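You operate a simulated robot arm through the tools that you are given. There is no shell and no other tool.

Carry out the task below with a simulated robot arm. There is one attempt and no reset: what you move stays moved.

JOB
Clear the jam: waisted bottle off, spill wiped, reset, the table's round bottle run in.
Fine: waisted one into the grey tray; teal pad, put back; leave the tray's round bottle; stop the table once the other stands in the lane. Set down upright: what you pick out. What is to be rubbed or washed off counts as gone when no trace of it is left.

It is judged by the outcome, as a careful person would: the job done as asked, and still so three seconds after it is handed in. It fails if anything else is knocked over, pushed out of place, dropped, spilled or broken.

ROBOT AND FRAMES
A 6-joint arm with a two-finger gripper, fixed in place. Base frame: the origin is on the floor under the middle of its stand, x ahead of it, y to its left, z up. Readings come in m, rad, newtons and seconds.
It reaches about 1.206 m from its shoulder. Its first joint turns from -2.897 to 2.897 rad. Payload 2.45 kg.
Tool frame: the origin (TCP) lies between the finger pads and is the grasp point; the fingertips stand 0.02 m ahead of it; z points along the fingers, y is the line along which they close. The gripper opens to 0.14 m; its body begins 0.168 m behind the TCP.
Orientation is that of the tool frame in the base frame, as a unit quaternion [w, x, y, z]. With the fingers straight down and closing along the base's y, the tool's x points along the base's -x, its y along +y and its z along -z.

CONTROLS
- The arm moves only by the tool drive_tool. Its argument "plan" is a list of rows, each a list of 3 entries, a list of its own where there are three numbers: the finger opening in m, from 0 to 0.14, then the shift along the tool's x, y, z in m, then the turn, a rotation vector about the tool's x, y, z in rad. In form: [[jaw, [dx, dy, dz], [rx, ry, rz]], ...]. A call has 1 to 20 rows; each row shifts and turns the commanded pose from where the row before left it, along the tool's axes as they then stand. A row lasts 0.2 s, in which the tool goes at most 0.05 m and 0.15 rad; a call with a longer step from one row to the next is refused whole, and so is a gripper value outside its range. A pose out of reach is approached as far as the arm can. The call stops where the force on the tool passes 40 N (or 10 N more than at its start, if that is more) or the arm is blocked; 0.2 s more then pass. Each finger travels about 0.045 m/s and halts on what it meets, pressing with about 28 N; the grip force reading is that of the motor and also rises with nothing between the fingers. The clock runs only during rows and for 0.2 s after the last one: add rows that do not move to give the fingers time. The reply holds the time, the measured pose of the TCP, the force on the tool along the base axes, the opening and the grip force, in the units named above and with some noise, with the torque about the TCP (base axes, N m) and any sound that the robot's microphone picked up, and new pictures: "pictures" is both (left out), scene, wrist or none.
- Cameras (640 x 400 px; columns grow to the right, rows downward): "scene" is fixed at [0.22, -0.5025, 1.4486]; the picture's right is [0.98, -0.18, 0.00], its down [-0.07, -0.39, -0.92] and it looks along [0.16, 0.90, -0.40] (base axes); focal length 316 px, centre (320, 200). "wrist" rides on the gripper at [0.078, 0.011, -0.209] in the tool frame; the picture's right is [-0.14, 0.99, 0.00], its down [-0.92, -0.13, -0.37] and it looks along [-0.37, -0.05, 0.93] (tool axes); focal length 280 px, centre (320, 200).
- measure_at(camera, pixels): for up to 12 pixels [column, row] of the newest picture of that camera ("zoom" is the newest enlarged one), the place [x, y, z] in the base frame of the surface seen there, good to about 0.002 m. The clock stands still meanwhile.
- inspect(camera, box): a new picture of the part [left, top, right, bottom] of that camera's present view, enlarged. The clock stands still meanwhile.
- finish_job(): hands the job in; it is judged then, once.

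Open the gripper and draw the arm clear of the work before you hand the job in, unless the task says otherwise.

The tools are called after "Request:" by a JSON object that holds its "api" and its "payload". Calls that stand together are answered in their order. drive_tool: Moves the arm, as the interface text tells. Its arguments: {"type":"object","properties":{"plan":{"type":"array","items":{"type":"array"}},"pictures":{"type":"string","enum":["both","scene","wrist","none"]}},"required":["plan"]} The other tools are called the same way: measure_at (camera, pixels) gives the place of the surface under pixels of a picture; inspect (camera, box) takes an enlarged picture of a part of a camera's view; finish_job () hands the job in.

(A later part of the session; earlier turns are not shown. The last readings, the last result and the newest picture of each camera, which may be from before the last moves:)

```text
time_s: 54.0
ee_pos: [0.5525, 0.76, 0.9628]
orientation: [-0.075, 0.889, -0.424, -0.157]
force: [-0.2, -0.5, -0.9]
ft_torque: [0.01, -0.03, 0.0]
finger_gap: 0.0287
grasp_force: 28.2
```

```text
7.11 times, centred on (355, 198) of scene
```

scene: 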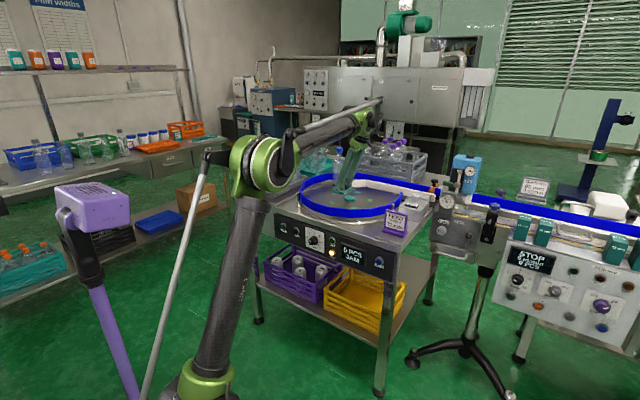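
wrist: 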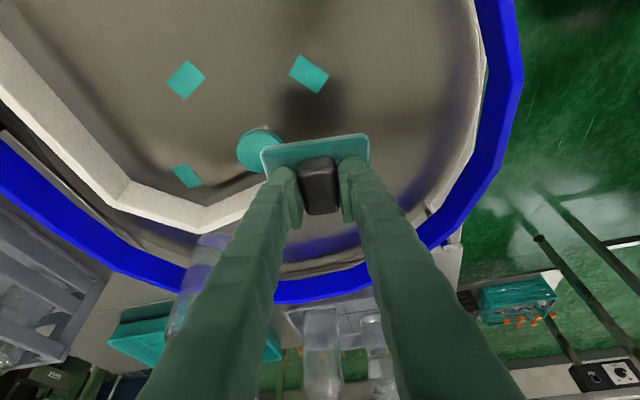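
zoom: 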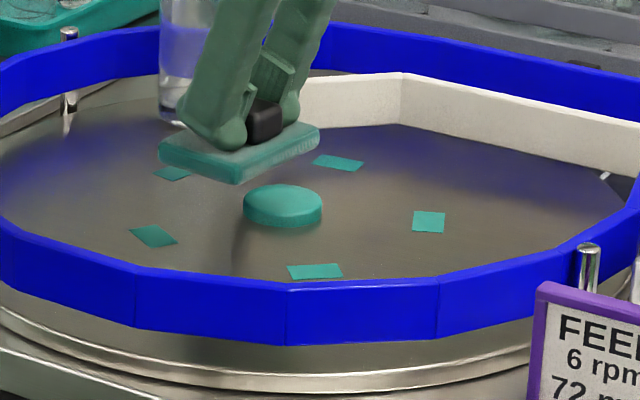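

The spill looks gone, and a disc marker it had covered is now visible at wrist (309,73). I'll zoom in on that area to look for traces.

Request:
{"api": "inspect", "payload": {"camera": "wrist", "box": [250, 20, 370, 140]}}

Request:
{"api": "inspect", "payload": {"camera": "scene", "box": [335, 190, 385, 220]}}

Request:
{"api": "measure_at", "payload": {"camera": "wrist", "pixels": [[309, 73], [186, 80], [187, 175], [258, 150], [330, 30], [260, 30], [360, 100], [300, 120]]}}

```text
3.33 times, centred on (310, 80) of wrist
```

zoom: 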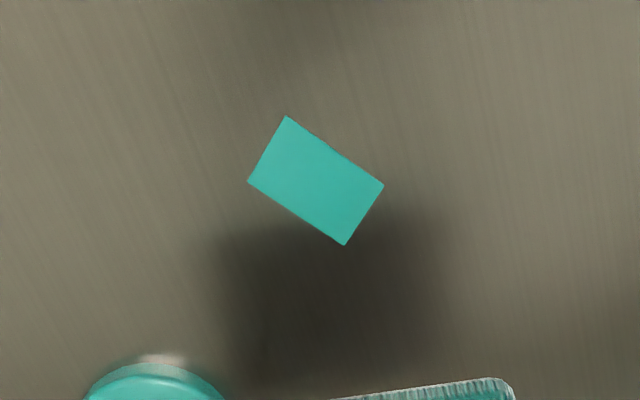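

```text
12.80 times, centred on (360, 205) of scene
```

zoom: 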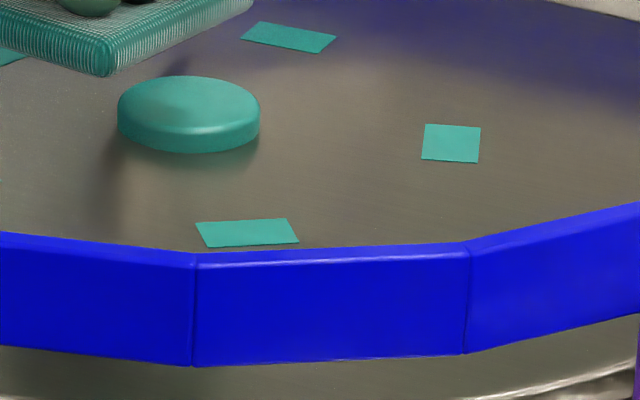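

```text
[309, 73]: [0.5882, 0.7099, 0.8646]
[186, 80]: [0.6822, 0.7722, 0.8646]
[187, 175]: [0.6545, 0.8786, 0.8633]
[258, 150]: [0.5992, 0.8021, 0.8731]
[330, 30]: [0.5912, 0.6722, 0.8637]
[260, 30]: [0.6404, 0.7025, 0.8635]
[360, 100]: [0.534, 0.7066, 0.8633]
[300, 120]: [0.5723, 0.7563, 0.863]
```

No trace is left where the spill was. I'll raise the pad and carry it back above its place in the tray.

Request:
{"api": "drive_tool", "payload": {"plan": [[0.0, [-0.0154, 0, -0.0423], [0, 0, 0]], [0.0, [-0.0403, 0.0135, 0.0147], [0, 0, 0]], [0.0, [-0.0403, 0.0135, 0.0147], [0, 0, 0]], [0.0, [-0.0403, 0.0135, 0.0147], [0, 0, 0]], [0.0, [-0.0403, 0.0135, 0.0147], [0, 0, 0]], [0.0, [-0.0403, 0.0135, 0.0147], [0, 0, 0]], [0.0, [-0.0403, 0.0135, 0.0147], [0, 0, 0]], [0.0, [-0.0403, 0.0135, 0.0147], [0, 0, 0]], [0.0, [-0.0403, 0.0135, 0.0147], [0, 0, 0]], [0.0, [0, 0, 0], [0, 0, 0]]]}}

Request:
{"api": "inspect", "payload": {"camera": "scene", "box": [310, 170, 400, 225]}}

Request:
{"api": "inspect", "payload": {"camera": "wrist", "box": [180, 0, 440, 220]}}

```text
time_s: 56.2
ee_pos: [0.2533, 0.9585, 1.0019]
orientation: [-0.075, 0.889, -0.424, -0.157]
force: [0.0, -0.2, -0.7]
ft_torque: [0.0, 0.01, 0.04]
finger_gap: 0.0288
grasp_force: 28.1
```

scene: 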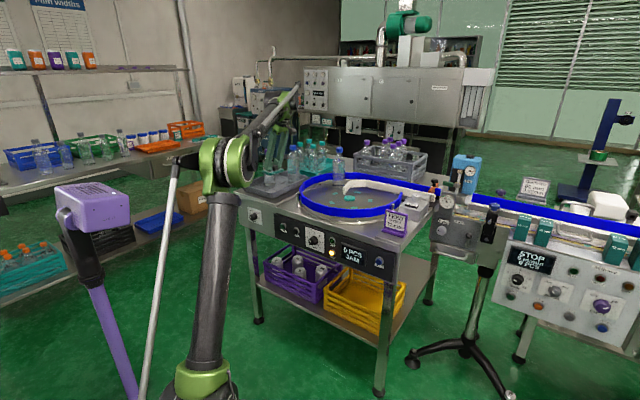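
wrist: 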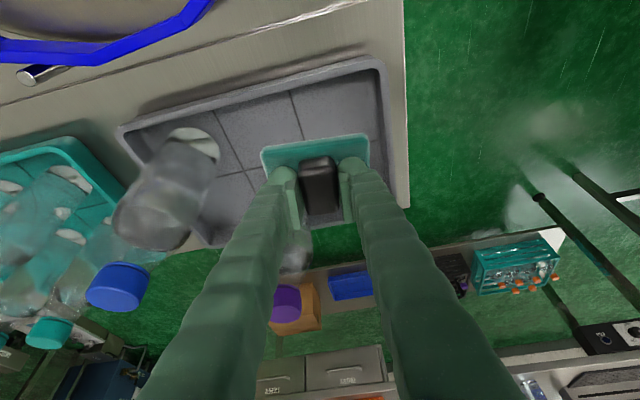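

```text
7.11 times, centred on (355, 198) of scene
```

zoom: 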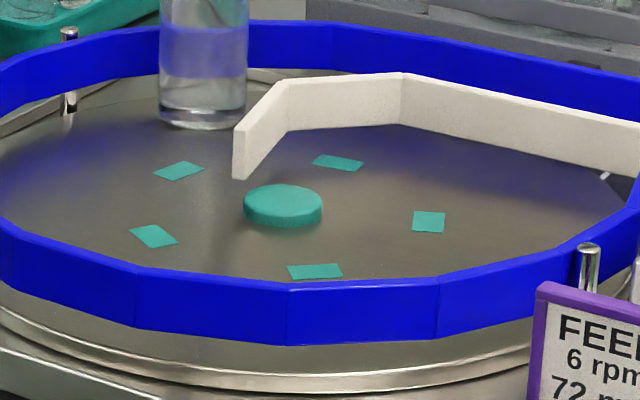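

```text
1.82 times, centred on (310, 110) of wrist
```

zoom: 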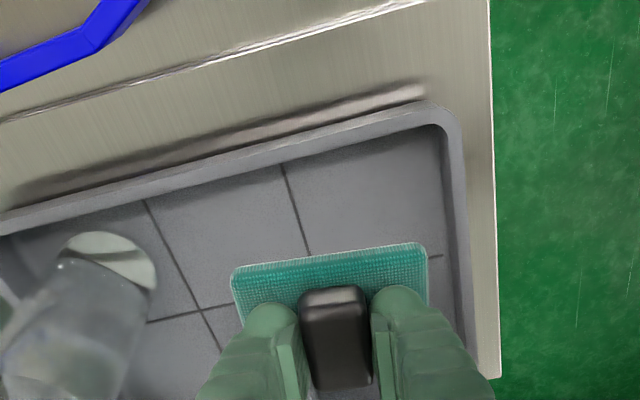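

The disc is clean with all five markers showing and nothing else moved. I'll lower the pad to just above the tray floor.

Request:
{"api": "drive_tool", "payload": {"plan": [[0.0, [0.0107, 0, 0.0294], [0, 0, 0]], [0.0, [0.0107, 0, 0.0294], [0, 0, 0]], [0.0, [0.0107, 0, 0.0294], [0, 0, 0]], [0.0, [0, 0, 0], [0, 0, 0]]], "pictures": "none"}}

```text
time_s: 57.2
ee_pos: [0.2546, 0.957, 0.9108]
orientation: [-0.074, 0.889, -0.424, -0.157]
force: [-0.5, -0.3, -0.5]
ft_torque: [0.0, -0.01, 0.02]
finger_gap: 0.0287
grasp_force: 27.5
```

The pad is at z=0.9108, about 6 mm above its resting height. I'll lower 4 mm more and read the force.

Request:
{"api": "drive_tool", "payload": {"plan": [[0.0, [0.0007, 0, 0.0019], [0, 0, 0]], [0.0, [0.0007, 0, 0.0019], [0, 0, 0]], [0.0, [0.0003, 0, 0.0009], [0, 0, 0]], [0.0, [0, 0, 0], [0, 0, 0]]], "pictures": "none"}}

```text
time_s: 58.2
ee_pos: [0.2545, 0.9575, 0.9081]
orientation: [-0.075, 0.889, -0.424, -0.157]
force: [0.2, -0.6, -0.8]
ft_torque: [0.04, 0.01, -0.01]
finger_gap: 0.0286
grasp_force: 28.0
```

No contact yet. I'll lower another 2 mm.

Request:
{"api": "drive_tool", "payload": {"plan": [[0.0, [0.0003, 0, 0.0009], [0, 0, 0]], [0.0, [0.0003, 0, 0.0009], [0, 0, 0]], [0.0, [0, 0, 0], [0, 0, 0]]], "pictures": "none"}}

```text
time_s: 59.0
ee_pos: [0.2542, 0.9565, 0.905]
orientation: [-0.075, 0.888, -0.425, -0.157]
force: [-0.8, 0.7, -0.2]
ft_torque: [0.0, -0.02, 0.02]
finger_gap: 0.0285
grasp_force: 27.9
```

At 0.905 there is still no contact force, so one more millimetre.

Request:
{"api": "drive_tool", "payload": {"plan": [[0.0, [0.0003, 0, 0.001], [0, 0, 0]], [0.0, [0, 0, 0], [0, 0, 0]]], "pictures": "wrist"}}

Request:
{"api": "inspect", "payload": {"camera": "scene", "box": [245, 160, 305, 205]}}

```text
time_s: 59.6
ee_pos: [0.2529, 0.9563, 0.9053]
orientation: [-0.074, 0.889, -0.425, -0.157]
force: [1.8, 2.2, 5.4]
ft_torque: [-0.12, -0.17, 0.06]
finger_gap: 0.0286
grasp_force: 27.8
```

wrist: 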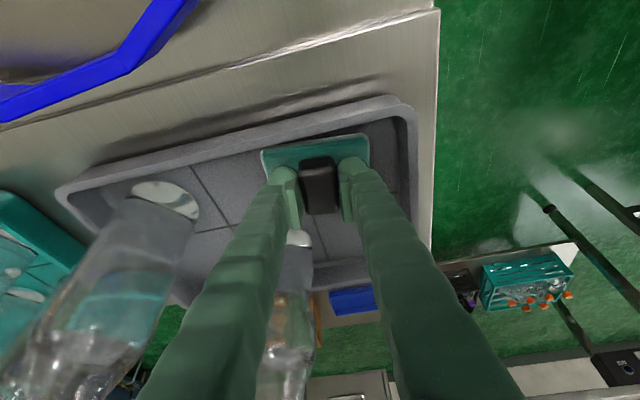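

```text
8.89 times, centred on (275, 182) of scene
```

zoom: 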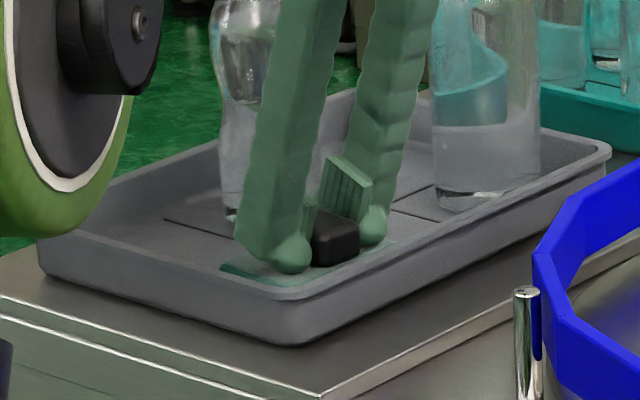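

Contact at 5.4 N: the pad lies on the tray floor at its old place. I'll open to 45 mm and lift straight up slowly, then faster.

Request:
{"api": "drive_tool", "payload": {"plan": [[0.045, [0, 0, 0], [0, 0, 0]], [0.045, [0, 0, 0], [0, 0, 0]], [0.045, [-0.0017, 0, -0.0047], [0, 0, 0]], [0.045, [-0.0068, 0, -0.0188], [0, 0, 0]], [0.045, [-0.0137, 0, -0.0376], [0, 0, 0]], [0.045, [-0.0137, 0, -0.0376], [0, 0, 0]], [0.045, [0, 0, 0], [0, 0, 0]]]}}

Request:
{"api": "inspect", "payload": {"camera": "wrist", "box": [180, 0, 440, 220]}}

Request:
{"api": "inspect", "payload": {"camera": "scene", "box": [235, 140, 315, 210]}}

```text
time_s: 61.2
ee_pos: [0.2537, 0.9583, 1.0101]
orientation: [-0.075, 0.889, -0.424, -0.156]
force: [0.1, -0.8, -0.5]
ft_torque: [-0.02, -0.01, -0.03]
finger_gap: 0.045
grasp_force: 0.1
```

scene: 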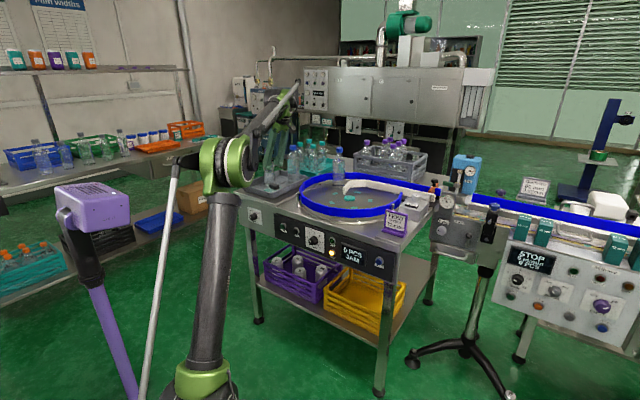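
wrist: 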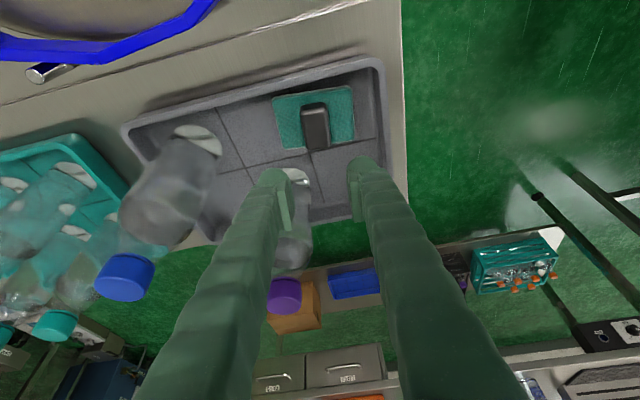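

```text
1.82 times, centred on (310, 110) of wrist
```

zoom: 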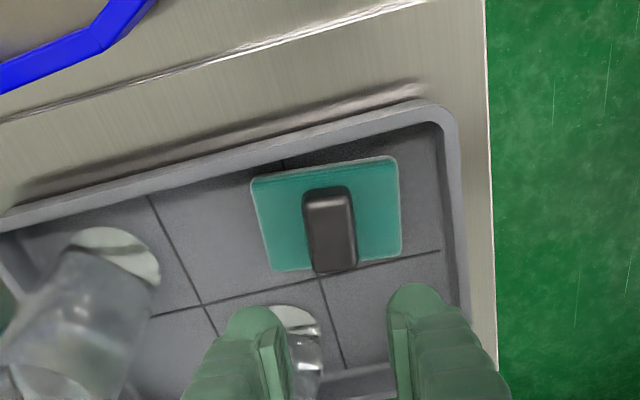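

```text
5.71 times, centred on (275, 175) of scene
```

zoom: 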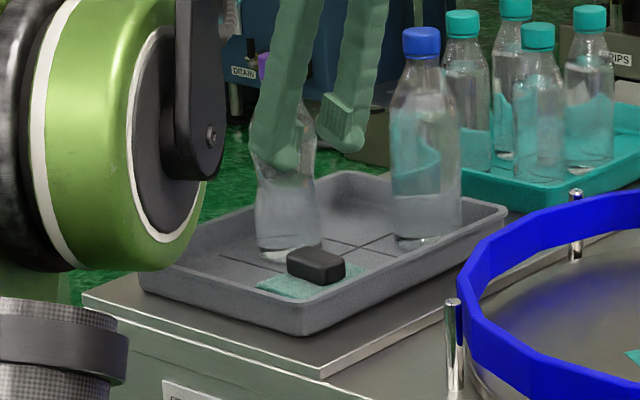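

The pad is back where it was and both tray bottles stand undisturbed. Next I'll back the arm off toward the robot, untilt and yaw to face the control panel.

Request:
{"api": "drive_tool", "payload": {"plan": [[0.045, [0.0247, 0.0263, -0.0267], [0, 0, 0]], [0.045, [0.0247, 0.0263, -0.0267], [0, 0, 0]], [0.045, [0.0247, 0.0263, -0.0267], [0, 0, 0]], [0.045, [0.0247, 0.0263, -0.0267], [0, 0, 0]], [0.045, [0.0247, 0.0263, -0.0267], [0, 0, 0]], [0.045, [0.0247, 0.0263, -0.0267], [0, 0, 0]], [0.045, [0, 0, 0], [0, 0.1163, 0]], [0.045, [0, 0, 0], [0, 0.1163, 0]], [0.045, [0, 0, 0], [0, 0.1163, 0]], [0.045, [0, 0, 0], [0, 0, 0.1466]], [0.045, [0, 0, 0], [0, 0, 0.1466]], [0.045, [0, 0, 0], [0, 0, 0.1466]], [0.045, [0, 0, 0], [0, 0, 0.1466]], [0.045, [0, 0, 0], [0, 0, 0.1466]], [0.045, [0, 0, 0], [0, 0, 0.1466]], [0.045, [0, 0, 0], [0, 0, 0.1466]], [0.045, [0, 0, 0], [0, 0, 0.1466]], [0.045, [0, 0, 0], [0, 0, 0.1466]], [0.045, [0, 0, 0], [0, 0, 0.1466]]], "pictures": "scene"}}

```text
time_s: 65.2
ee_pos: [0.2525, 0.7075, 1.109]
orientation: [0.0, -0.382, 0.924, 0.0]
force: [1.0, 0.0, 0.1]
ft_torque: [0.02, 0.02, -0.01]
finger_gap: 0.0448
grasp_force: 0.1
```

scene: 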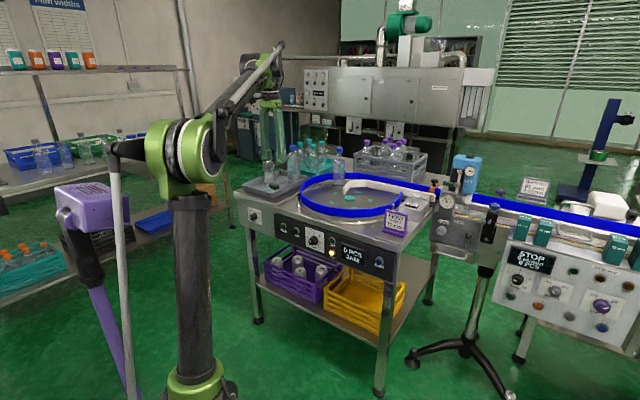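

Facing azimuth 45° with the tool vertical. I'll move to about (0.32,0.52,1.10) and tilt 60° so the wrist camera looks at the panel.

Request:
{"api": "drive_tool", "payload": {"plan": [[0.045, [0.017, -0.0361, 0], [0, 0, 0]], [0.045, [0.017, -0.0361, 0], [0, 0, 0]], [0.045, [0.017, -0.0361, 0], [0, 0, 0]], [0.045, [0.017, -0.0361, 0], [0, 0, 0]], [0.045, [0.017, -0.0361, 0], [0, 0, 0]], [0.045, [0, 0, 0], [0, -0.1496, 0]], [0.045, [0, 0, 0], [0, -0.1496, 0]], [0.045, [0, 0, 0], [0, -0.1496, 0]], [0.045, [0, 0, 0], [0, -0.1496, 0]], [0.045, [0, 0, 0], [0, -0.1496, 0]], [0.045, [0, 0, 0], [0, -0.1496, 0]], [0.045, [0, 0, 0], [0, -0.1496, 0]], [0.045, [0, 0, 0], [0, 0, 0]]]}}

```text
time_s: 68.0
ee_pos: [0.3212, 0.5193, 1.11]
orientation: [0.463, -0.331, 0.8, 0.192]
force: [-0.4, 0.0, 0.5]
ft_torque: [-0.03, -0.01, 0.02]
finger_gap: 0.0447
grasp_force: 0.1
```

scene: 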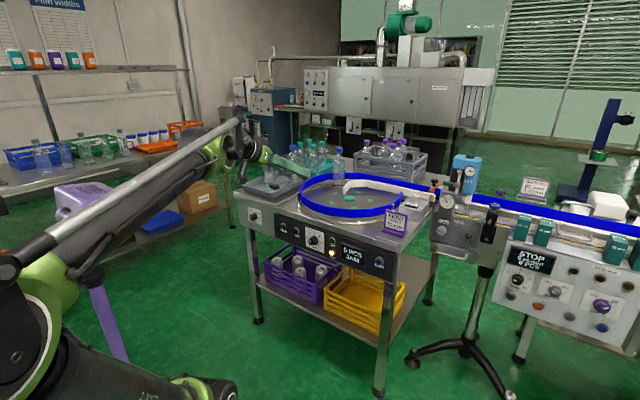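
wrist: 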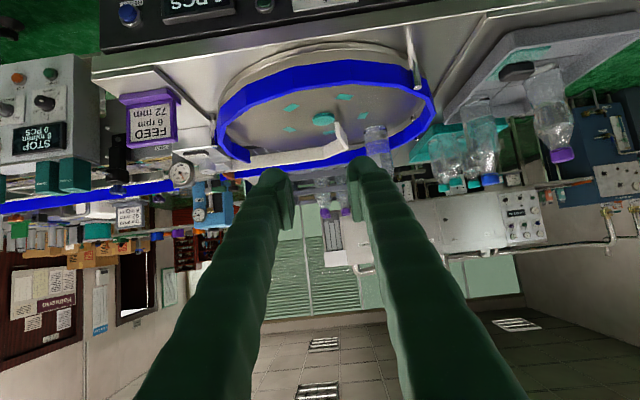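

The camera now looks toward the table, with the panel at the top edge of the picture. I'll lower the tool 0.2 m to bring the panel into view.

Request:
{"api": "drive_tool", "payload": {"plan": [[0.045, [0.0346, 0, 0.02], [0, 0, 0]], [0.045, [0.0346, 0, 0.02], [0, 0, 0]], [0.045, [0.0346, 0, 0.02], [0, 0, 0]], [0.045, [0.0346, 0, 0.02], [0, 0, 0]], [0.045, [0.0346, 0, 0.02], [0, 0, 0]], [0.045, [0, 0, 0], [0, 0, 0]]]}}

```text
time_s: 69.4
ee_pos: [0.3209, 0.5202, 0.91]
orientation: [0.462, -0.331, 0.8, 0.192]
force: [-0.3, 0.0, 0.3]
ft_torque: [0.02, 0.01, 0.01]
finger_gap: 0.0449
grasp_force: 0.1
```

scene: 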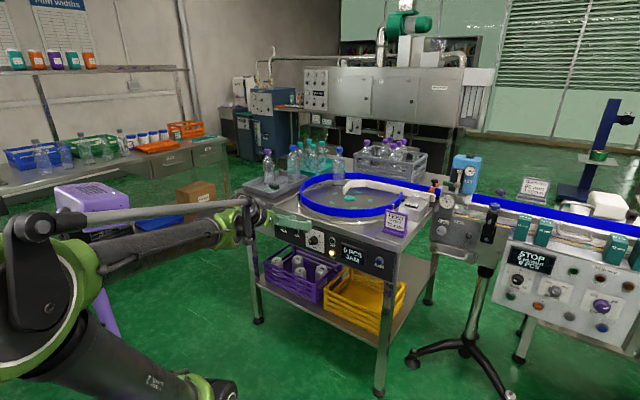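
wrist: 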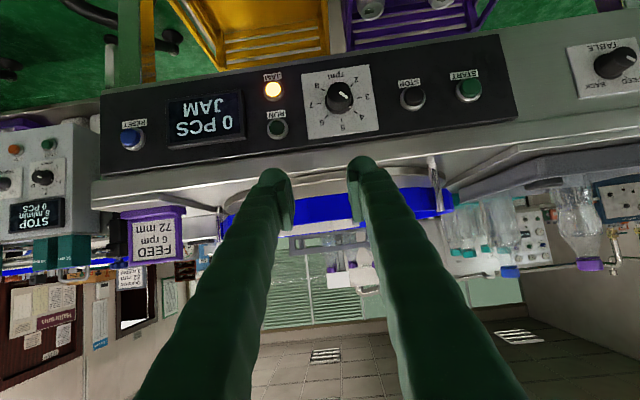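

The whole panel is now visible, upside down: RESET (132,138), rpm knob (340,97), STOP (412,98), START (468,90), TABLE (612,65). I'll enlarge and measure them.

Request:
{"api": "inspect", "payload": {"camera": "wrist", "box": [290, 55, 390, 145]}}

Request:
{"api": "inspect", "payload": {"camera": "wrist", "box": [560, 30, 640, 110]}}

Request:
{"api": "inspect", "payload": {"camera": "wrist", "box": [100, 60, 300, 180]}}

Request:
{"api": "inspect", "payload": {"camera": "wrist", "box": [380, 50, 520, 140]}}

Request:
{"api": "measure_at", "payload": {"camera": "wrist", "pixels": [[132, 138], [340, 97], [412, 98], [468, 90], [276, 128], [272, 90], [612, 65], [150, 150], [320, 130], [375, 75], [440, 110], [340, 145]]}}

```text
4.44 times, centred on (340, 100) of wrist
```

zoom: 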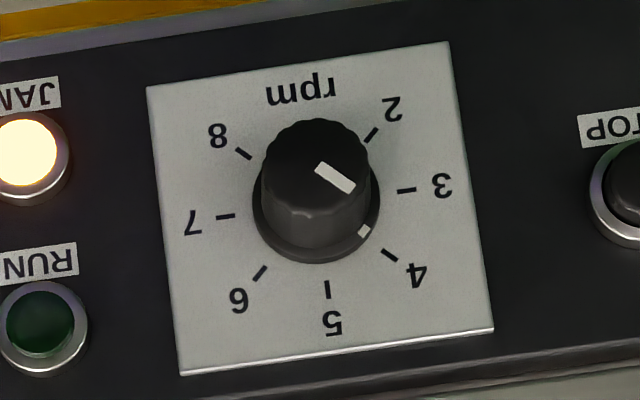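

```text
5.00 times, centred on (600, 70) of wrist
```

zoom: 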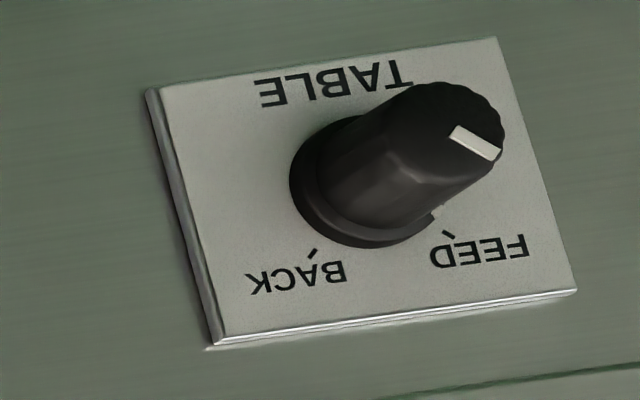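

```text
3.20 times, centred on (200, 120) of wrist
```

zoom: 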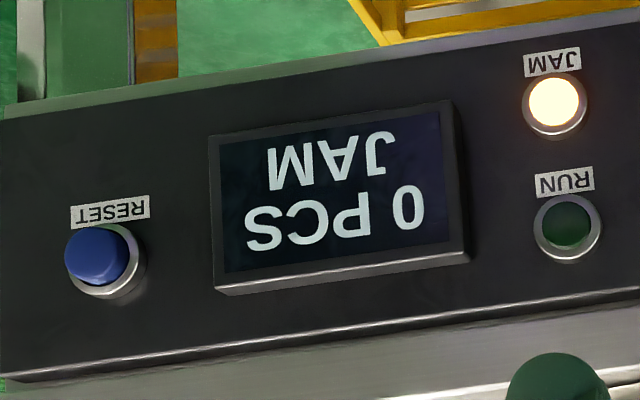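

```text
4.44 times, centred on (450, 95) of wrist
```

zoom: 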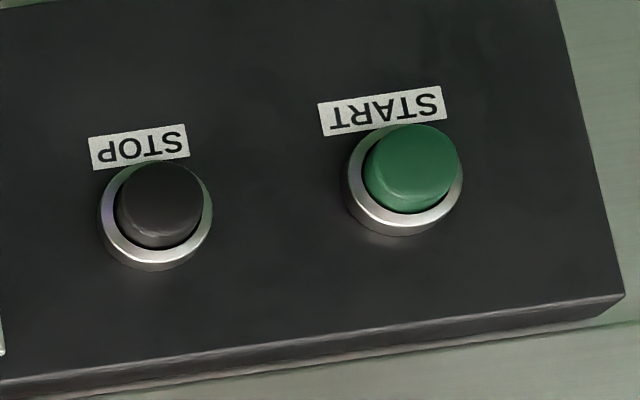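

```text
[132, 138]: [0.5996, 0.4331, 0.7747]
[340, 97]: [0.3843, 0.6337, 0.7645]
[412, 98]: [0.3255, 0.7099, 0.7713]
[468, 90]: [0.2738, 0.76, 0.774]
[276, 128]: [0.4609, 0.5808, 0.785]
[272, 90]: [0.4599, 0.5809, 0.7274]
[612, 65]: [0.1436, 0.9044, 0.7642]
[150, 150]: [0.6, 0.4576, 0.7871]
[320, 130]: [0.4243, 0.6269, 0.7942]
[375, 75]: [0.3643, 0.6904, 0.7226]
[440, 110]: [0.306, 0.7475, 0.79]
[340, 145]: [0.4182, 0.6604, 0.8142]
```

The dial points at 4 rpm, TABLE is on FEED, and the display reads "0 PCS JAM". The job doesn't mention speed, so I leave the settings alone. RESET's face is at about (0.600,0.433,0.775); I'll close the fingers and move in front of it.

Request:
{"api": "drive_tool", "payload": {"plan": [[0.0, [0.0104, -0.037, 0.0202], [0, 0, 0]], [0.0, [0.0104, -0.037, 0.0202], [0, 0, 0]], [0.0, [0.0104, -0.037, 0.0202], [0, 0, 0]], [0.0, [0.0104, -0.037, 0.0202], [0, 0, 0]], [0.0, [0.0104, -0.037, 0.0202], [0, 0, 0]], [0.0, [0.0104, -0.037, 0.0202], [0, 0, 0]], [0.0, [0.0104, -0.037, 0.0202], [0, 0, 0]], [0.0, [0, 0, 0], [0, 0, 0]]]}}

Request:
{"api": "inspect", "payload": {"camera": "scene", "box": [320, 220, 420, 290]}}

Request:
{"api": "inspect", "payload": {"camera": "wrist", "box": [230, 80, 430, 240]}}

```text
time_s: 71.2
ee_pos: [0.564, 0.3965, 0.7785]
orientation: [0.462, -0.331, 0.8, 0.191]
force: [-0.6, -0.8, -0.4]
ft_torque: [-0.01, -0.01, 0.02]
finger_gap: 0.0
grasp_force: 27.6
```

scene: 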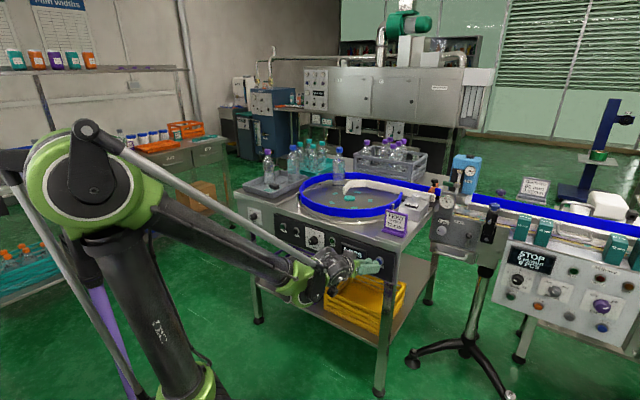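
wrist: 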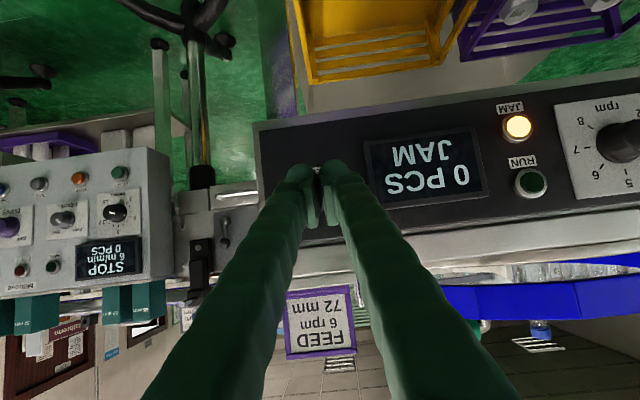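

```text
5.71 times, centred on (370, 255) of scene
```

zoom: 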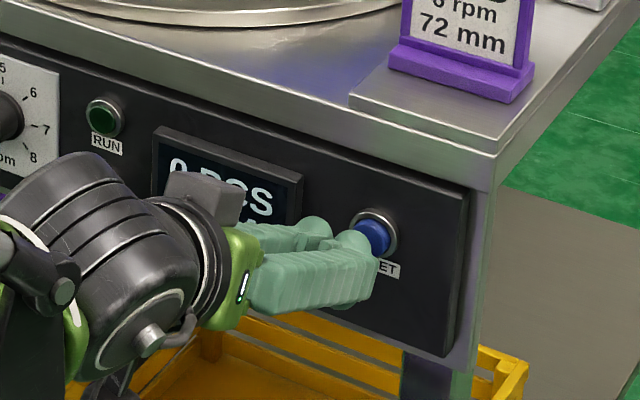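

```text
2.50 times, centred on (330, 160) of wrist
```

zoom: 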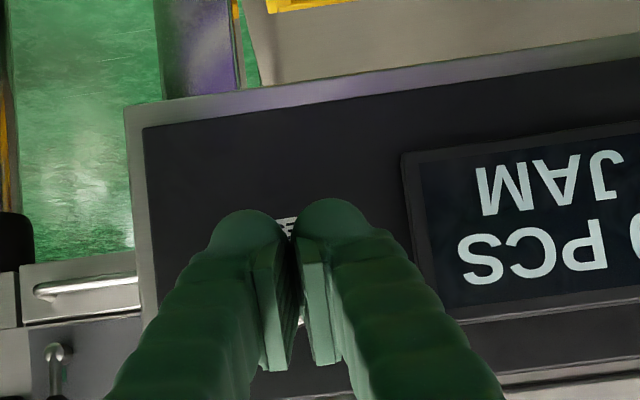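

The closed fingertips are centred in front of RESET (label just visible between them at zoom (290,225)). I'll push forward horizontally in small steps.

Request:
{"api": "drive_tool", "payload": {"plan": [[0.0, [-0.005, 0, 0.00865], [0, 0, 0]], [0.0, [-0.004, 0, 0.0069], [0, 0, 0]], [0.0, [0, 0, 0], [0, 0, 0]]], "pictures": "scene"}}

Request:
{"api": "inspect", "payload": {"camera": "scene", "box": [345, 235, 415, 285]}}

```text
time_s: 72.0
ee_pos: [0.576, 0.4101, 0.7788]
orientation: [0.462, -0.331, 0.8, 0.191]
force: [0.6, -0.6, -0.1]
ft_torque: [-0.01, 0.01, -0.03]
finger_gap: 0.0
grasp_force: 27.9
```

scene: 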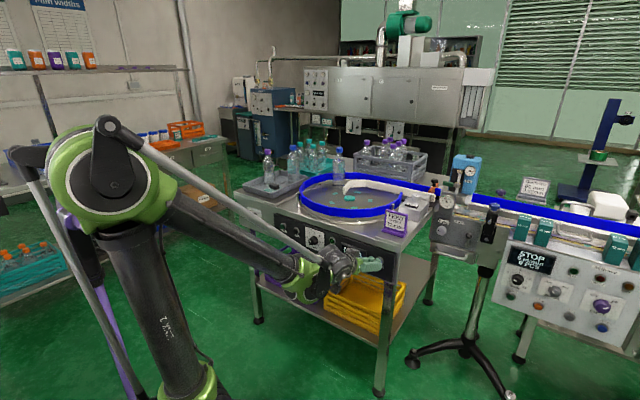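

```text
8.00 times, centred on (380, 260) of scene
```

zoom: 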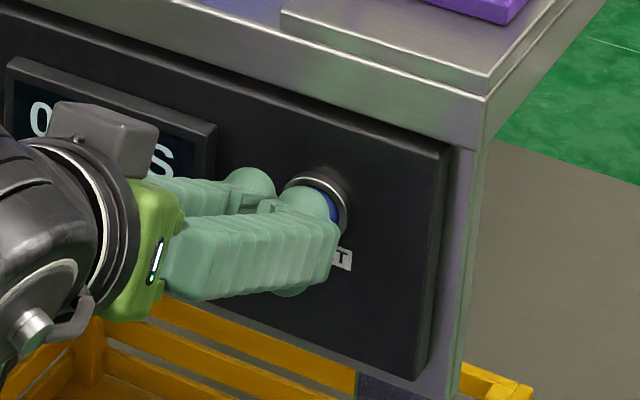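

Fingertips nearly touch the button. I'll advance another 12 mm in small steps while watching force and sound.

Request:
{"api": "drive_tool", "payload": {"plan": [[0.0, [-0.002, 0, 0.0035], [0, 0, 0]], [0.0, [-0.002, 0, 0.0035], [0, 0, 0]], [0.0, [-0.002, 0, 0.0035], [0, 0, 0]], [0.0, [0, 0, 0], [0, 0, 0]]]}}

Request:
{"api": "inspect", "payload": {"camera": "wrist", "box": [230, 80, 430, 240]}}

```text
time_s: 73.0
ee_pos: [0.5848, 0.4179, 0.7759]
orientation: [0.462, -0.331, 0.8, 0.191]
force: [-1.3, -0.9, 0.1]
ft_torque: [0.0, 0.03, -0.02]
finger_gap: 0.0001
grasp_force: 28.2
```

scene: 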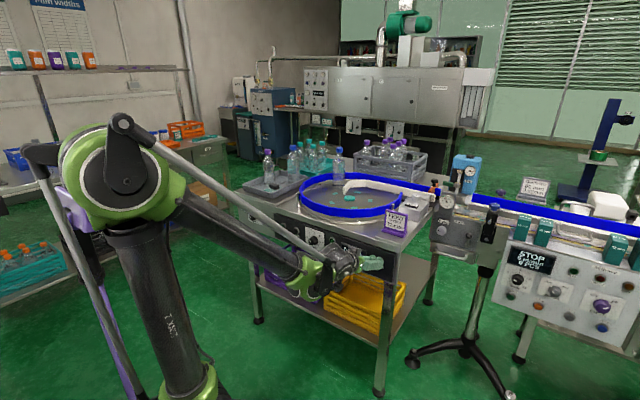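
wrist: 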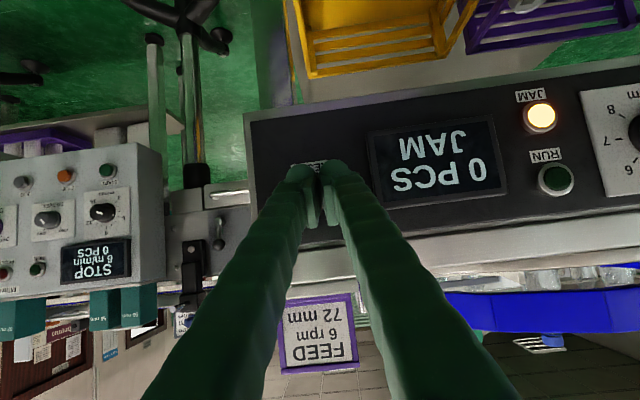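

```text
2.50 times, centred on (330, 160) of wrist
```

zoom: 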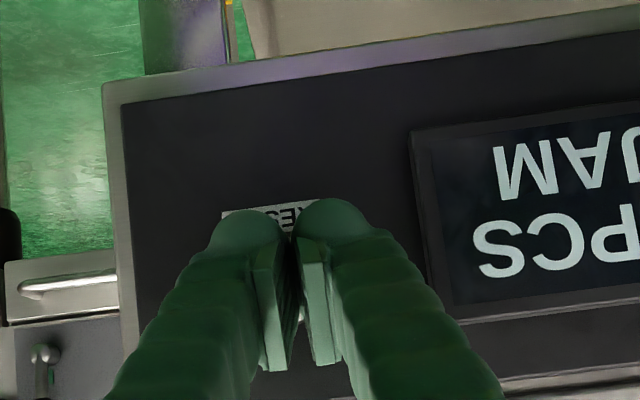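

Slight contact force is building (-1.3,-0.9 N). I'll press on by 3 mm steps.

Request:
{"api": "drive_tool", "payload": {"plan": [[0.0, [-0.0015, 0, 0.0026], [0, 0, 0]], [0.0, [-0.0015, 0, 0.0026], [0, 0, 0]], [0.0, [0, 0, 0], [0, 0, 0]]], "pictures": "wrist"}}

```text
time_s: 73.8
ee_pos: [0.5875, 0.4209, 0.7773]
orientation: [0.461, -0.332, 0.8, 0.191]
force: [-8.6, -15.5, -2.7]
ft_torque: [0.02, 0.0, -0.25]
finger_gap: 0.0
grasp_force: 28.1
heard: click
```

wrist: 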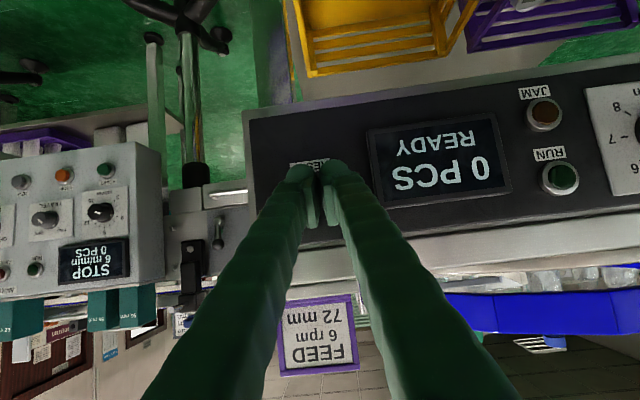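

A click, the display reads "0 PCS READY" and the JAM lamp is out. Before swinging to START I want to know how close the arm's side rod comes to the purple case near the base, so I'll measure both while I back off.

Request:
{"api": "drive_tool", "payload": {"plan": [[0.0, [0.005, 0, -0.00865], [0, 0, 0]], [0.0, [0.015, 0, -0.026], [0, 0, 0]], [0.0, [0.02, 0, -0.0346], [0, 0, 0]], [0.0, [0, 0, 0], [0, 0, 0]]]}}

Request:
{"api": "inspect", "payload": {"camera": "scene", "box": [0, 100, 260, 400]}}

```text
time_s: 74.8
ee_pos: [0.5305, 0.368, 0.778]
orientation: [0.461, -0.333, 0.8, 0.192]
force: [-0.1, 0.1, 0.6]
ft_torque: [0.03, 0.01, 0.0]
finger_gap: 0.0
grasp_force: 28.1
```

scene: 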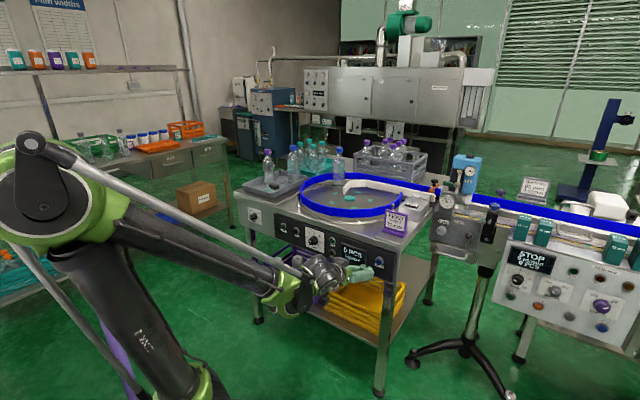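
wrist: 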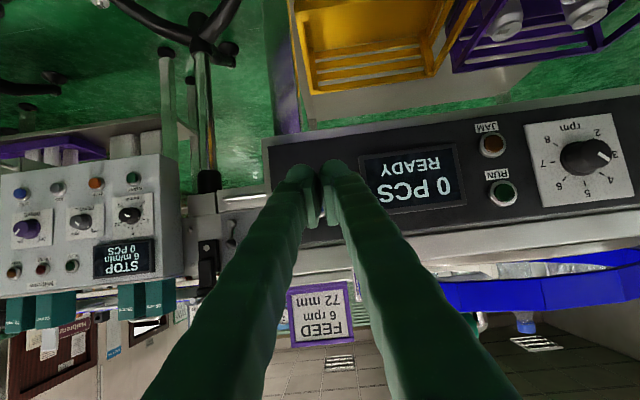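

```text
1.33 times, centred on (130, 250) of scene
```

zoom: 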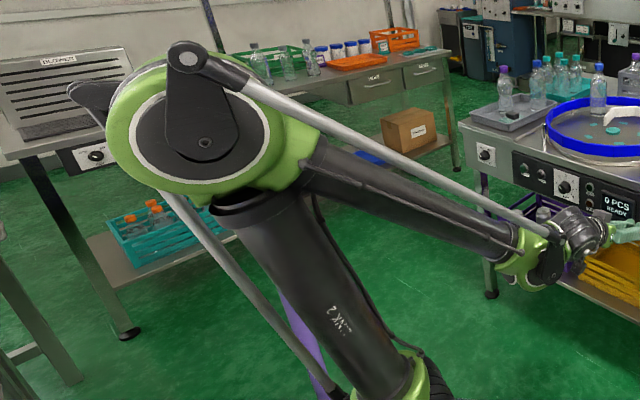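

The purple post shows at zoom (305,345) next to the rod (250,270). I'll measure these to get the real clearances.

Request:
{"api": "measure_at", "payload": {"camera": "scene", "pixels": [[77, 303], [60, 280], [100, 335], [118, 358], [112, 345], [125, 375], [40, 190], [130, 380], [20, 240], [100, 255]]}}

```text
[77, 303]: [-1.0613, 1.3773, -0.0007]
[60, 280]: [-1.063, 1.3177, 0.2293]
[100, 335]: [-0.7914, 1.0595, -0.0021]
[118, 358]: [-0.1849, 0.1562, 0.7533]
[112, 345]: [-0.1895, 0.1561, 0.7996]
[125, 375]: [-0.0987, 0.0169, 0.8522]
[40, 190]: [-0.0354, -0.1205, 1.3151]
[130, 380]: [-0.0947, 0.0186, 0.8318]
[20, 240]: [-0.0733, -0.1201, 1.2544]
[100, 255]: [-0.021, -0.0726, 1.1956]
```

The rod's base end is at (-0.095,0.018,0.83) and the purple post at (-0.19,0.156), so I estimate several centimetres of clearance at START. I'll reduce the tilt to 45° and slide left along the panel, keeping about 9 cm out, stopping partway to check.

Request:
{"api": "drive_tool", "payload": {"plan": [[0.0, [0, 0, 0], [0, 0.1309, 0]], [0.0, [0, 0, 0], [0, 0.1309, 0]], [0.0, [0.0002, 0.0458, -0.0002], [0, 0, 0]], [0.0, [0.0002, 0.0458, -0.0002], [0, 0, 0]], [0.0, [0.0002, 0.0458, -0.0002], [0, 0, 0]], [0.0, [0.0002, 0.0458, -0.0002], [0, 0, 0]], [0.0, [0.0002, 0.0458, -0.0002], [0, 0, 0]], [0.0, [0.0002, 0.0458, -0.0002], [0, 0, 0]], [0.0, [0.0002, 0.0458, -0.0002], [0, 0, 0]], [0.0, [0, 0, 0], [0, 0, 0]]]}}

```text
time_s: 77.0
ee_pos: [0.3024, 0.5916, 0.7744]
orientation: [0.353, -0.354, 0.853, 0.146]
force: [0.2, 0.6, -0.5]
ft_torque: [0.02, -0.02, 0.0]
finger_gap: 0.0001
grasp_force: 27.8
```

scene: 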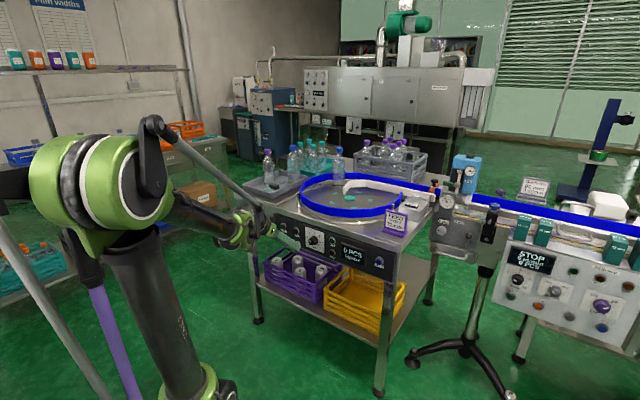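
wrist: 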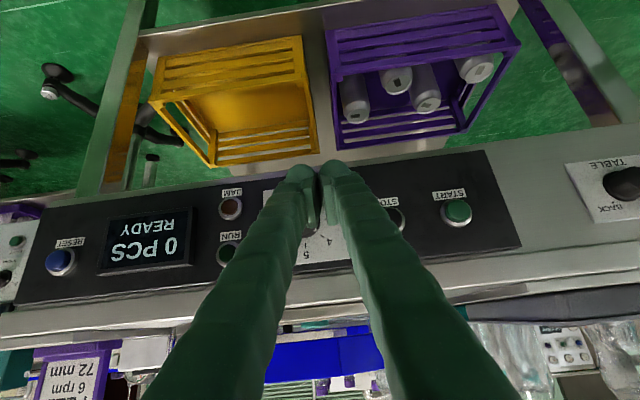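

Halfway along, everything is clear. I'll slide the remaining 0.139 m to stand in front of START and look.

Request:
{"api": "drive_tool", "payload": {"plan": [[0.0, [0.0002, 0.0462, -0.0002], [0, 0, 0]], [0.0, [0.0002, 0.0462, -0.0002], [0, 0, 0]], [0.0, [0.0002, 0.0462, -0.0002], [0, 0, 0]], [0.0, [0, 0, 0], [0, 0, 0]]]}}

Request:
{"api": "inspect", "payload": {"camera": "scene", "box": [240, 200, 340, 270]}}

Request:
{"api": "inspect", "payload": {"camera": "wrist", "box": [240, 120, 440, 260]}}

```text
time_s: 78.0
ee_pos: [0.2083, 0.6903, 0.7755]
orientation: [0.354, -0.354, 0.853, 0.147]
force: [-0.4, -0.3, -0.1]
ft_torque: [0.04, -0.02, 0.03]
finger_gap: 0.0
grasp_force: 28.3
```

scene: 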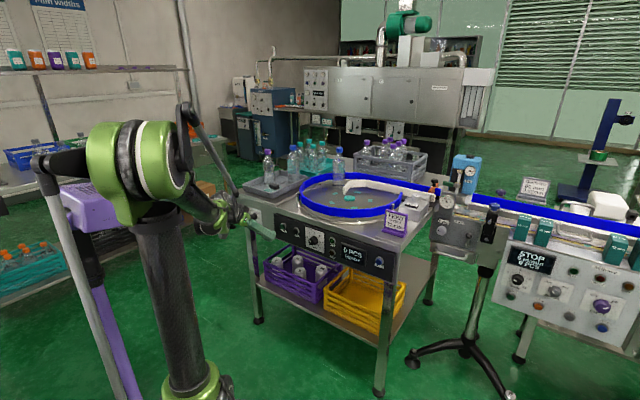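
wrist: 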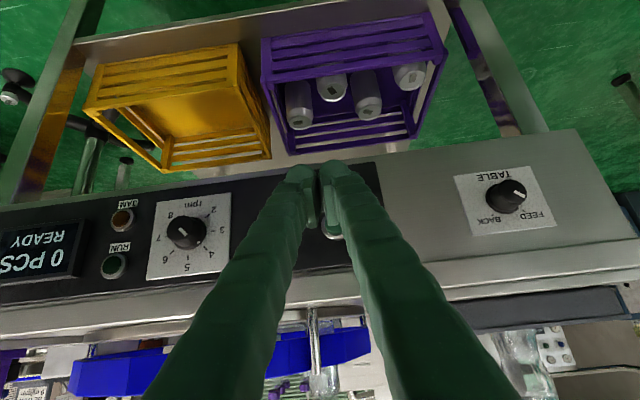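

```text
5.71 times, centred on (290, 235) of scene
```

zoom: 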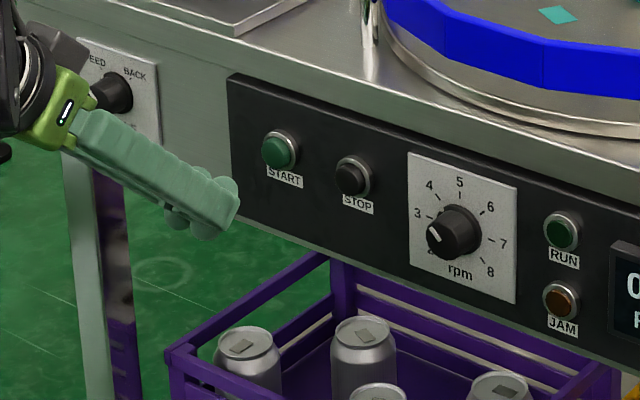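

```text
2.86 times, centred on (340, 190) of wrist
```

zoom: 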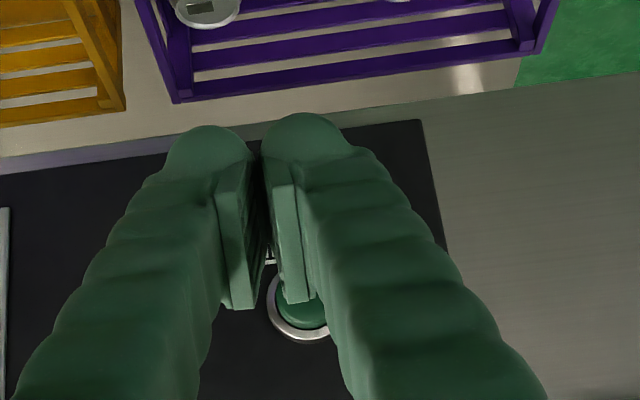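

START is visible behind the fingertips at about (334,231). I'll measure its ring for lateral alignment.

Request:
{"api": "measure_at", "payload": {"camera": "wrist", "pixels": [[333, 232], [327, 236], [340, 237], [333, 239], [323, 228], [335, 227]]}}

Request:
{"api": "measure_at", "payload": {"camera": "scene", "pixels": [[283, 226.5], [281, 225.5], [285, 226], [283, 224], [283, 229], [295.5, 231], [293.5, 230.5], [297.5, 231]]}}

```text
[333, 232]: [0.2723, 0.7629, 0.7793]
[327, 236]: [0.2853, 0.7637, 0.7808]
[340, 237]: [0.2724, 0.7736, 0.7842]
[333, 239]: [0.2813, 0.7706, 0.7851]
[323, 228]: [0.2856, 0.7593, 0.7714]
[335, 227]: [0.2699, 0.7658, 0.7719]
```

```text
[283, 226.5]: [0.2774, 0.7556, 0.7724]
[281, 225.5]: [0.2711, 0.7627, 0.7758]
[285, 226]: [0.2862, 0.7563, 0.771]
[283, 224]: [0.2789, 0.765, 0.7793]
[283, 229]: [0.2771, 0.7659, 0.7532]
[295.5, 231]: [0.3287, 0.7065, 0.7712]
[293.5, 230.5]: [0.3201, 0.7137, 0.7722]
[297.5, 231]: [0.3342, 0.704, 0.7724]
```

START's centre is at t≈-0.338, which matches the tool. I'll approach to about 1.5 cm from it.

Request:
{"api": "drive_tool", "payload": {"plan": [[0.0, [-0.0219, 0.001, 0.0219], [0, 0, 0]], [0.0, [-0.0219, 0.001, 0.0219], [0, 0, 0]], [0.0, [0, 0, 0], [0, 0, 0]]]}}

Request:
{"api": "inspect", "payload": {"camera": "scene", "box": [250, 205, 320, 255]}}

Request:
{"api": "inspect", "payload": {"camera": "wrist", "box": [240, 120, 440, 260]}}

```text
time_s: 78.8
ee_pos: [0.2488, 0.7365, 0.7769]
orientation: [0.354, -0.354, 0.853, 0.147]
force: [-0.2, 0.4, 0.5]
ft_torque: [-0.01, -0.01, -0.01]
finger_gap: 0.0
grasp_force: 28.0
```

scene: 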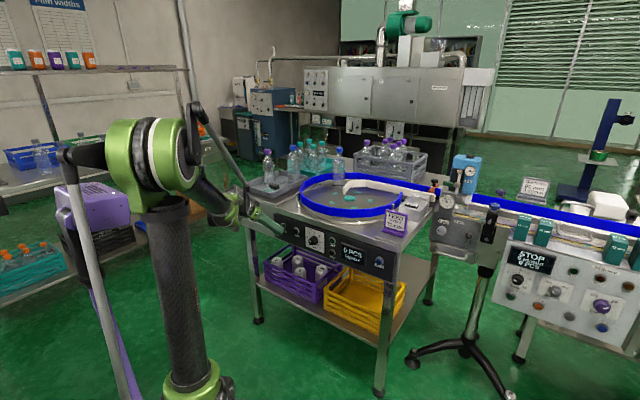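
wrist: 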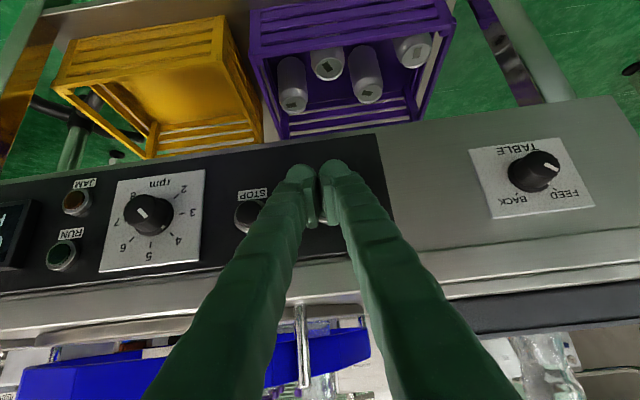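

```text
8.00 times, centred on (285, 230) of scene
```

zoom: 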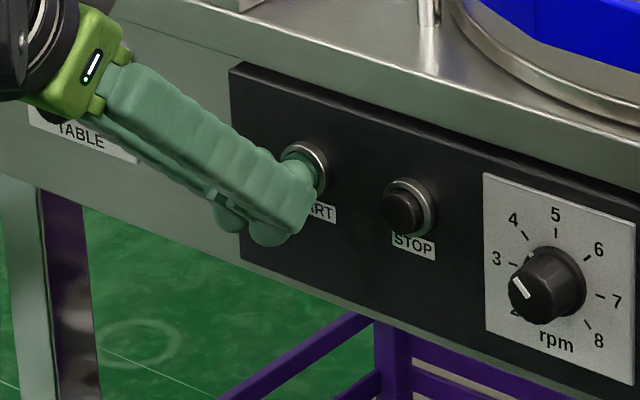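

```text
2.86 times, centred on (340, 190) of wrist
```

zoom: 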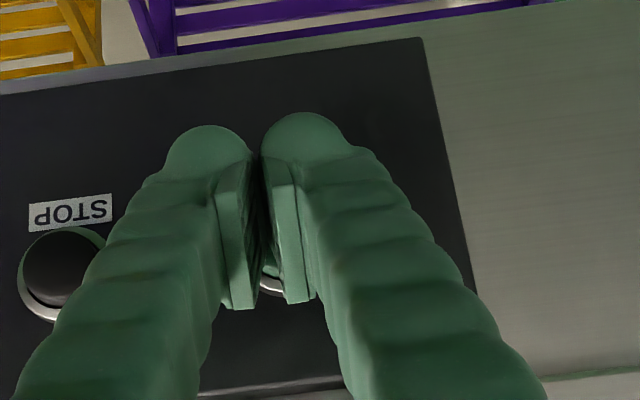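

Fingertips are 1.5 cm from START with the ring visible between them. I'll press forward in 4 mm steps.

Request:
{"api": "drive_tool", "payload": {"plan": [[0.0, [-0.0028, 0, 0.0028], [0, 0, 0]], [0.0, [-0.0028, 0, 0.0028], [0, 0, 0]], [0.0, [-0.0028, 0, 0.0028], [0, 0, 0]], [0.0, [-0.0028, 0, 0.0028], [0, 0, 0]]], "pictures": "none"}}

```text
time_s: 79.8
ee_pos: [0.2603, 0.7469, 0.7756]
orientation: [0.353, -0.353, 0.854, 0.147]
force: [-2.7, -1.1, -0.1]
ft_torque: [-0.01, 0.03, 0.05]
finger_gap: 0.0
grasp_force: 28.7
heard: click
```

A click: START is pressed. I'll back off 3 cm and look at the panel and bottle.

Request:
{"api": "drive_tool", "payload": {"plan": [[0.0, [0.0212, 0, -0.0212], [0, 0, 0]]]}}

Request:
{"api": "inspect", "payload": {"camera": "scene", "box": [300, 140, 440, 270]}}

```text
time_s: 80.2
ee_pos: [0.2406, 0.7254, 0.7746]
orientation: [0.354, -0.353, 0.854, 0.146]
force: [-0.1, 0.6, 0.0]
ft_torque: [-0.01, 0.01, 0.05]
finger_gap: 0.0
grasp_force: 27.9
```

scene: 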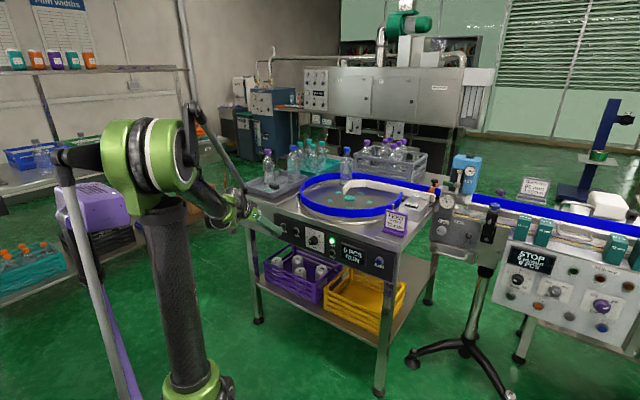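
wrist: 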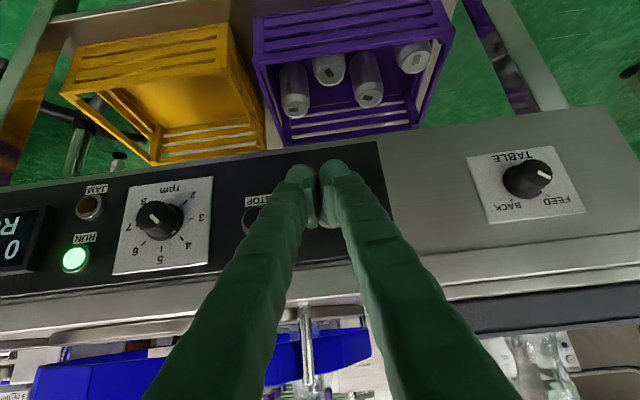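

```text
3.08 times, centred on (370, 205) of scene
```

zoom: 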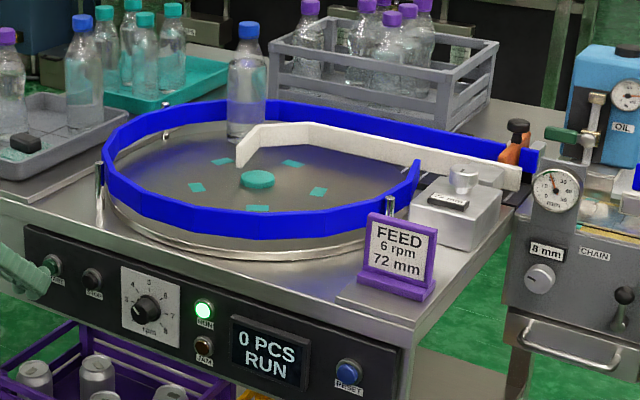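

RUN is lit and the bottle is moving toward the lane (px 341→347). I'll shift sideways in front of STOP and wait there with a small gap.

Request:
{"api": "drive_tool", "payload": {"plan": [[0.0, [0, -0.0362, 0], [0, 0, 0]], [0.0, [0, -0.0362, 0], [0, 0, 0]], [0.0, [-0.0085, 0, 0.0085], [0, 0, 0]]]}}

Request:
{"api": "inspect", "payload": {"camera": "scene", "box": [300, 140, 440, 270]}}

```text
time_s: 81.0
ee_pos: [0.2963, 0.6818, 0.7771]
orientation: [0.354, -0.354, 0.853, 0.147]
force: [0.2, 0.7, -0.2]
ft_torque: [0.02, 0.01, 0.02]
finger_gap: 0.0
grasp_force: 27.6
```

scene: 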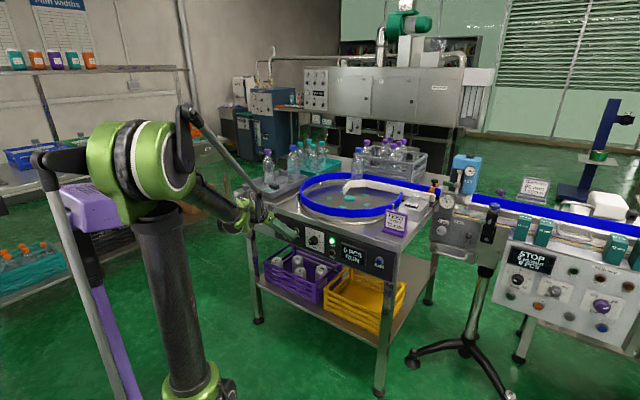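
wrist: 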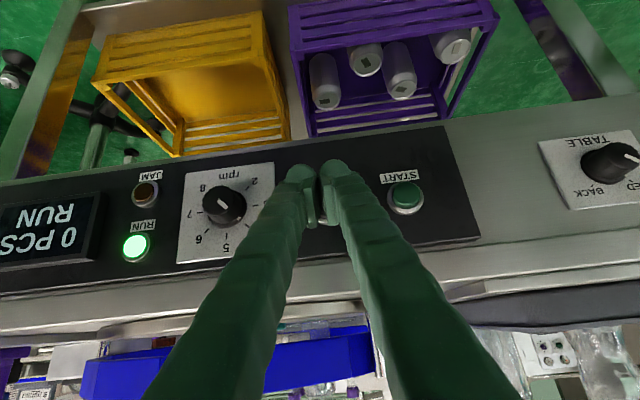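

```text
3.08 times, centred on (370, 205) of scene
```

zoom: 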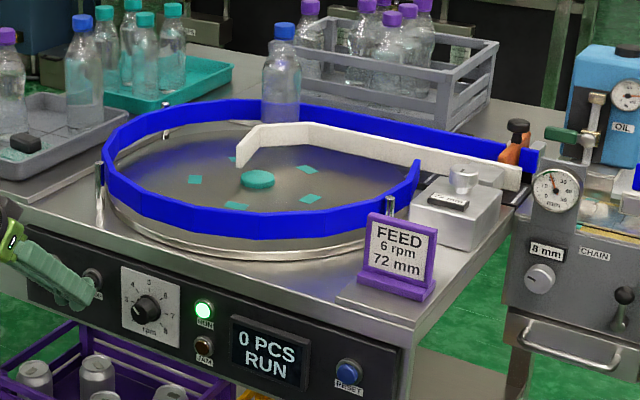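

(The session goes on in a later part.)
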